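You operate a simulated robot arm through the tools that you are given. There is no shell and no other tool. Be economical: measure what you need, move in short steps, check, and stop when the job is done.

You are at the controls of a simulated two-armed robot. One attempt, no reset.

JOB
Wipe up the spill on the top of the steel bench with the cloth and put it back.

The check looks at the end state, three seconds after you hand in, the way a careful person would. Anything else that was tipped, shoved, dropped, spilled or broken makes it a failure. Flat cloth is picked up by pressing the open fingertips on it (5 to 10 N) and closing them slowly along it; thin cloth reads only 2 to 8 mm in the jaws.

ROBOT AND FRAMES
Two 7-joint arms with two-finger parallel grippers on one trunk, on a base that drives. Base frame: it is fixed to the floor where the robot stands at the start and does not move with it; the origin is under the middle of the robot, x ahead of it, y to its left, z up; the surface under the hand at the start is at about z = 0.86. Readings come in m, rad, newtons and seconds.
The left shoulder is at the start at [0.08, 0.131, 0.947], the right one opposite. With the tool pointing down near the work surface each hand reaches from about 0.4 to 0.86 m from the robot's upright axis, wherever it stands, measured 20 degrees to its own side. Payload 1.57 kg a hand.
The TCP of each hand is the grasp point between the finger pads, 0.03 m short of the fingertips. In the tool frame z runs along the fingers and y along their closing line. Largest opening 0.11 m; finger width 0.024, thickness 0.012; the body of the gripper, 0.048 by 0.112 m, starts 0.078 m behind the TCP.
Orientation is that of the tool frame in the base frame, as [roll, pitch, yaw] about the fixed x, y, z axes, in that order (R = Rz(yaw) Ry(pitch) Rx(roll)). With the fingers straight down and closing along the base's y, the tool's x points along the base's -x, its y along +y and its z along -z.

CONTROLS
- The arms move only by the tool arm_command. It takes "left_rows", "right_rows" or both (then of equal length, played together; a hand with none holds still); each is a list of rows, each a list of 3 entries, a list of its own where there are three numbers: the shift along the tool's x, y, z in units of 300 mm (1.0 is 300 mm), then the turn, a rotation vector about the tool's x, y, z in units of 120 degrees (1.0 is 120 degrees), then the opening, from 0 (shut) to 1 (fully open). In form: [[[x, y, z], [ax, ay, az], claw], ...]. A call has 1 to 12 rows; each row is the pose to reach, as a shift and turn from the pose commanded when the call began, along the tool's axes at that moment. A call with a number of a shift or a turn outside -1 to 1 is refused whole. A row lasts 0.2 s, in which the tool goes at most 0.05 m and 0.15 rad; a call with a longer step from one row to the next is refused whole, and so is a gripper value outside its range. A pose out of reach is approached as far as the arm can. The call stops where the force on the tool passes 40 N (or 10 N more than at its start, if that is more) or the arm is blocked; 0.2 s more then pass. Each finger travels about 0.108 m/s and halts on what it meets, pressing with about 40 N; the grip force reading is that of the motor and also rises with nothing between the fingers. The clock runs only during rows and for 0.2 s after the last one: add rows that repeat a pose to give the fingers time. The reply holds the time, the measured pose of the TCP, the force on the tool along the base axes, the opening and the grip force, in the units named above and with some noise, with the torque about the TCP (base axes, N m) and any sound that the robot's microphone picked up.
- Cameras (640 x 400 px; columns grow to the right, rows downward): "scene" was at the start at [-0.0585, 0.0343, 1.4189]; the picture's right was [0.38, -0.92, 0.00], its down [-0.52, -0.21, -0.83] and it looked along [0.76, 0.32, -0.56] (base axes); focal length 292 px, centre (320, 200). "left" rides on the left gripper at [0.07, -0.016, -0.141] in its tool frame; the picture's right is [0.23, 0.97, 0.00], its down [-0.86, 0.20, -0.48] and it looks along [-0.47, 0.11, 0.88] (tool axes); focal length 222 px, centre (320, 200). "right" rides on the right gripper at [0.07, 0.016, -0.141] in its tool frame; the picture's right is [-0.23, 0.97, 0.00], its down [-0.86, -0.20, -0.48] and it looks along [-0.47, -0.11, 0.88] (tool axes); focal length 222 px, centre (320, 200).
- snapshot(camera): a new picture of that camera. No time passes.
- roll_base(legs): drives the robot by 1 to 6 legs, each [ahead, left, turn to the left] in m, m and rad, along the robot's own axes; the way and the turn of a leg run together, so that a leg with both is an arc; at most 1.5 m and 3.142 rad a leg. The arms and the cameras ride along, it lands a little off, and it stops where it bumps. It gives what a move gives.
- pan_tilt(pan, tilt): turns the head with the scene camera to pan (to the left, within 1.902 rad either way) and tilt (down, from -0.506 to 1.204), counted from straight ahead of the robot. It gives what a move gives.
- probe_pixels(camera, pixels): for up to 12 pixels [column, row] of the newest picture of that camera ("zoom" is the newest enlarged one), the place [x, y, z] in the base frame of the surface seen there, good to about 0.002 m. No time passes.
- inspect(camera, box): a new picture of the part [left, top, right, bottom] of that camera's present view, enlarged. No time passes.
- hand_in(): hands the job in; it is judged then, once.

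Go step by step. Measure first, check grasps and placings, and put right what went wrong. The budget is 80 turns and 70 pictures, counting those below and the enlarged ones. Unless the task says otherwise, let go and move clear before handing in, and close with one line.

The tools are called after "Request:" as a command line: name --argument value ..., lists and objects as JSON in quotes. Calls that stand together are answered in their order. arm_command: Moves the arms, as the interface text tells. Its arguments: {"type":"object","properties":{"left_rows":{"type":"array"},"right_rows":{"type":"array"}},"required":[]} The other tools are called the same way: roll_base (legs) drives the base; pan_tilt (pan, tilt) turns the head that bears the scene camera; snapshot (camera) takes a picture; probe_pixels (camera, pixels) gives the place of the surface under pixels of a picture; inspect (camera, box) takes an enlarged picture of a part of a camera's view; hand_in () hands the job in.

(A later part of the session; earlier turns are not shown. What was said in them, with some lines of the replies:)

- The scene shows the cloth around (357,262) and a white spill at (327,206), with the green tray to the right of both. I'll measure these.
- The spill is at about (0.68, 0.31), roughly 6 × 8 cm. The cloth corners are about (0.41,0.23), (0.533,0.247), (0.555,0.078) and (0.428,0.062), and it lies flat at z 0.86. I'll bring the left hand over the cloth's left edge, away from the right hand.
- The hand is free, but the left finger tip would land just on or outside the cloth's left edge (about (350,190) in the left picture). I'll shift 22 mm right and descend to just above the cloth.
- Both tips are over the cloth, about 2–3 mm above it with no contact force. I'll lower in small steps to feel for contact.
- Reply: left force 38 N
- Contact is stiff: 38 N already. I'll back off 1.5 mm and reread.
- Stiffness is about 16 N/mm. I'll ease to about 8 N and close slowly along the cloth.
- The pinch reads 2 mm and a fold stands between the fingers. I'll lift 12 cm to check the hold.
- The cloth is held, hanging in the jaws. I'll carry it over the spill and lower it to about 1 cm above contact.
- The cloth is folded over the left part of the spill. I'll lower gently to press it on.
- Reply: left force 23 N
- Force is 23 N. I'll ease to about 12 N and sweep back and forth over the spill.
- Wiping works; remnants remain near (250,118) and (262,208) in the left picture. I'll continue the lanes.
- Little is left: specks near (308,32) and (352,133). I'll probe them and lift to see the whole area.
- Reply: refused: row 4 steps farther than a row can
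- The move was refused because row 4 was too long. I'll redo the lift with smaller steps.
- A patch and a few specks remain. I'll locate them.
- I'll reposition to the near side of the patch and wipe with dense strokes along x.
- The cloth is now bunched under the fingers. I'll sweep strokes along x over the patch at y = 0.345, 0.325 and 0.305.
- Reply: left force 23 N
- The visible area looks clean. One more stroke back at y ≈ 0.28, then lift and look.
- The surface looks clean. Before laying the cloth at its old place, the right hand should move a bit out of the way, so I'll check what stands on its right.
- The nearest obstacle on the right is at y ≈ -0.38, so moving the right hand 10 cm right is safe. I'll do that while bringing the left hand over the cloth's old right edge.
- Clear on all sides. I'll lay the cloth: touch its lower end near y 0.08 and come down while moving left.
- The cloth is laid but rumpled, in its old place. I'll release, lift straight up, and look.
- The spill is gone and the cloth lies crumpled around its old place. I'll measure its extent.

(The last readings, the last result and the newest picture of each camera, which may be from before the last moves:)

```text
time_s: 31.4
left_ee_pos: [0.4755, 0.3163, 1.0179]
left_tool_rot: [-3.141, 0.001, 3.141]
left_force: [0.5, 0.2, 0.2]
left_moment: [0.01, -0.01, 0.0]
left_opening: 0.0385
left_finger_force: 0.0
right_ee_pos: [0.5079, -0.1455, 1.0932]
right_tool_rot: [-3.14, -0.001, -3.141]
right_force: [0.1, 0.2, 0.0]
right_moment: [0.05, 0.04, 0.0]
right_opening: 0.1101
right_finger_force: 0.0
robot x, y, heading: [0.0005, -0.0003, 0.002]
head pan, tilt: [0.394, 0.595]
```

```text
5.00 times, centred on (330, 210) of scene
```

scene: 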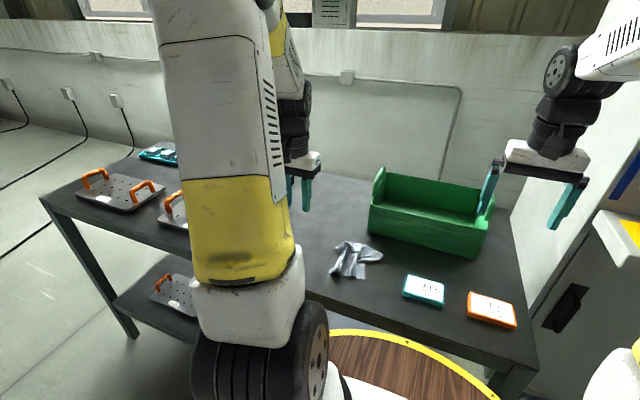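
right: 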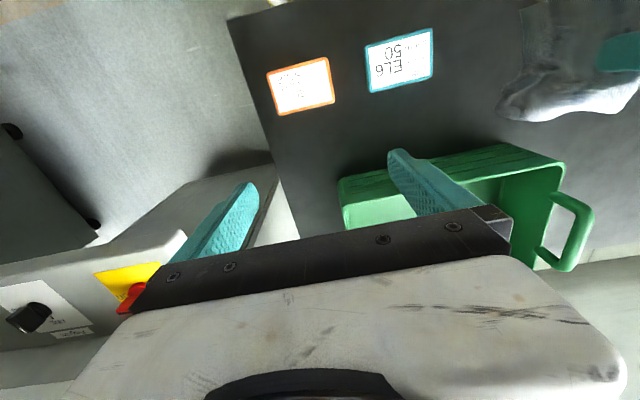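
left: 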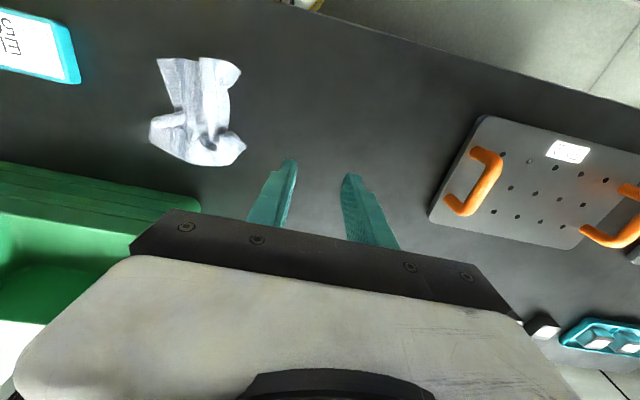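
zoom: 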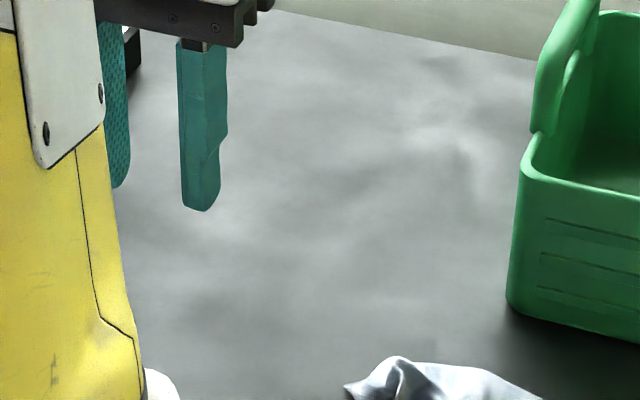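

The cloth is centred at about (0.475, 0.155), matching its original centre (0.48, 0.154), and lies fully on the bench. One finger blocks part of the spill spot, so I'll withdraw the left hand and verify.

Request:
arm_command --left_rows '[[[0, 0, -0.15], [0, 0, 0], 0.35], [[0, 0, -0.3], [0, 0, 0], 0.35], [[-0.07, 0.12, -0.3], [0, 0, 0], 0.35], [[-0.14, 0.24, -0.3], [0, 0, 0], 0.35], [[-0.21, 0.36, -0.3], [0, 0, 0], 0.35], [[-0.28, 0.48, -0.3], [0, 0, 0], 0.35]]'

Request:
snapshot --camera "left"

Request:
snapshot --camera "scene"

Request:
inspect --camera "scene" --box '[270, 170, 400, 280]'

Request:
inspect --camera "left" --box '[100, 40, 320, 220]'

```text
time_s: 32.8
left_ee_pos: [0.5581, 0.4619, 1.1076]
left_tool_rot: [3.14, -0.001, -3.141]
left_force: [-0.5, -0.3, -0.5]
left_moment: [0.03, 0.01, -0.01]
left_opening: 0.0385
left_finger_force: 0.0
right_ee_pos: [0.51, -0.1452, 1.0923]
right_tool_rot: [3.142, -0.001, 3.14]
right_force: [0.1, -0.7, -0.4]
right_moment: [0.0, -0.04, 0.01]
right_opening: 0.11
right_finger_force: 0.0
robot x, y, heading: [0.0016, -0.0018, 0.0]
head pan, tilt: [0.394, 0.595]
```

```text
32 pictures are left
```

left: 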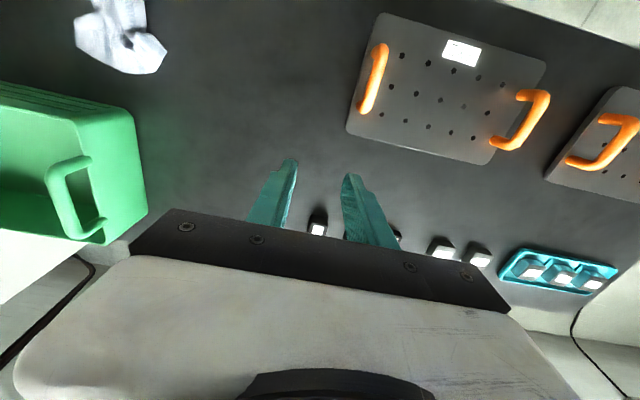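

```text
31 pictures are left
```

scene: 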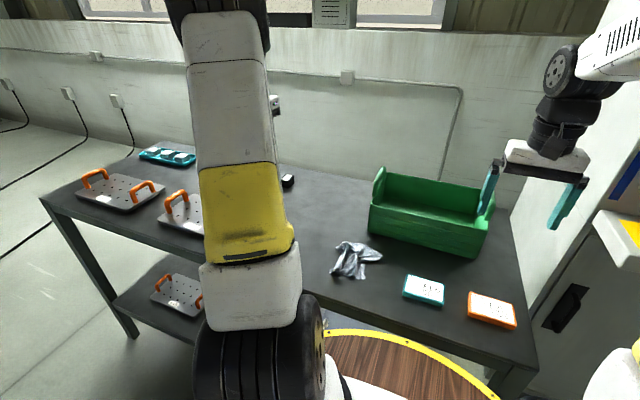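

```text
3.64 times, centred on (335, 225) of scene
```

zoom: 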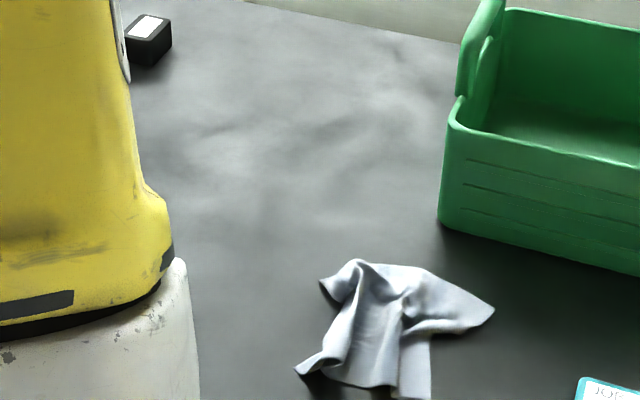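

```text
2.22 times, centred on (210, 130) of left
```

zoom: 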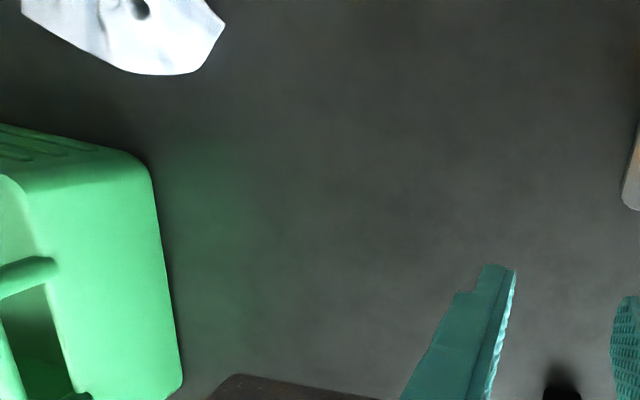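

The former spill area (about (327,206) in the scene picture) is clean in both views. The cloth is back on its place, nothing else has moved, and both hands are clear, so I'm handing in.

Request:
hand_in

```text
The job is handed in.
```

I wiped the spill off the steel bench and put the cloth back where it was, though it now lies rumpled instead of flat. In the final pictures nothing else had moved, and both hands were clear.
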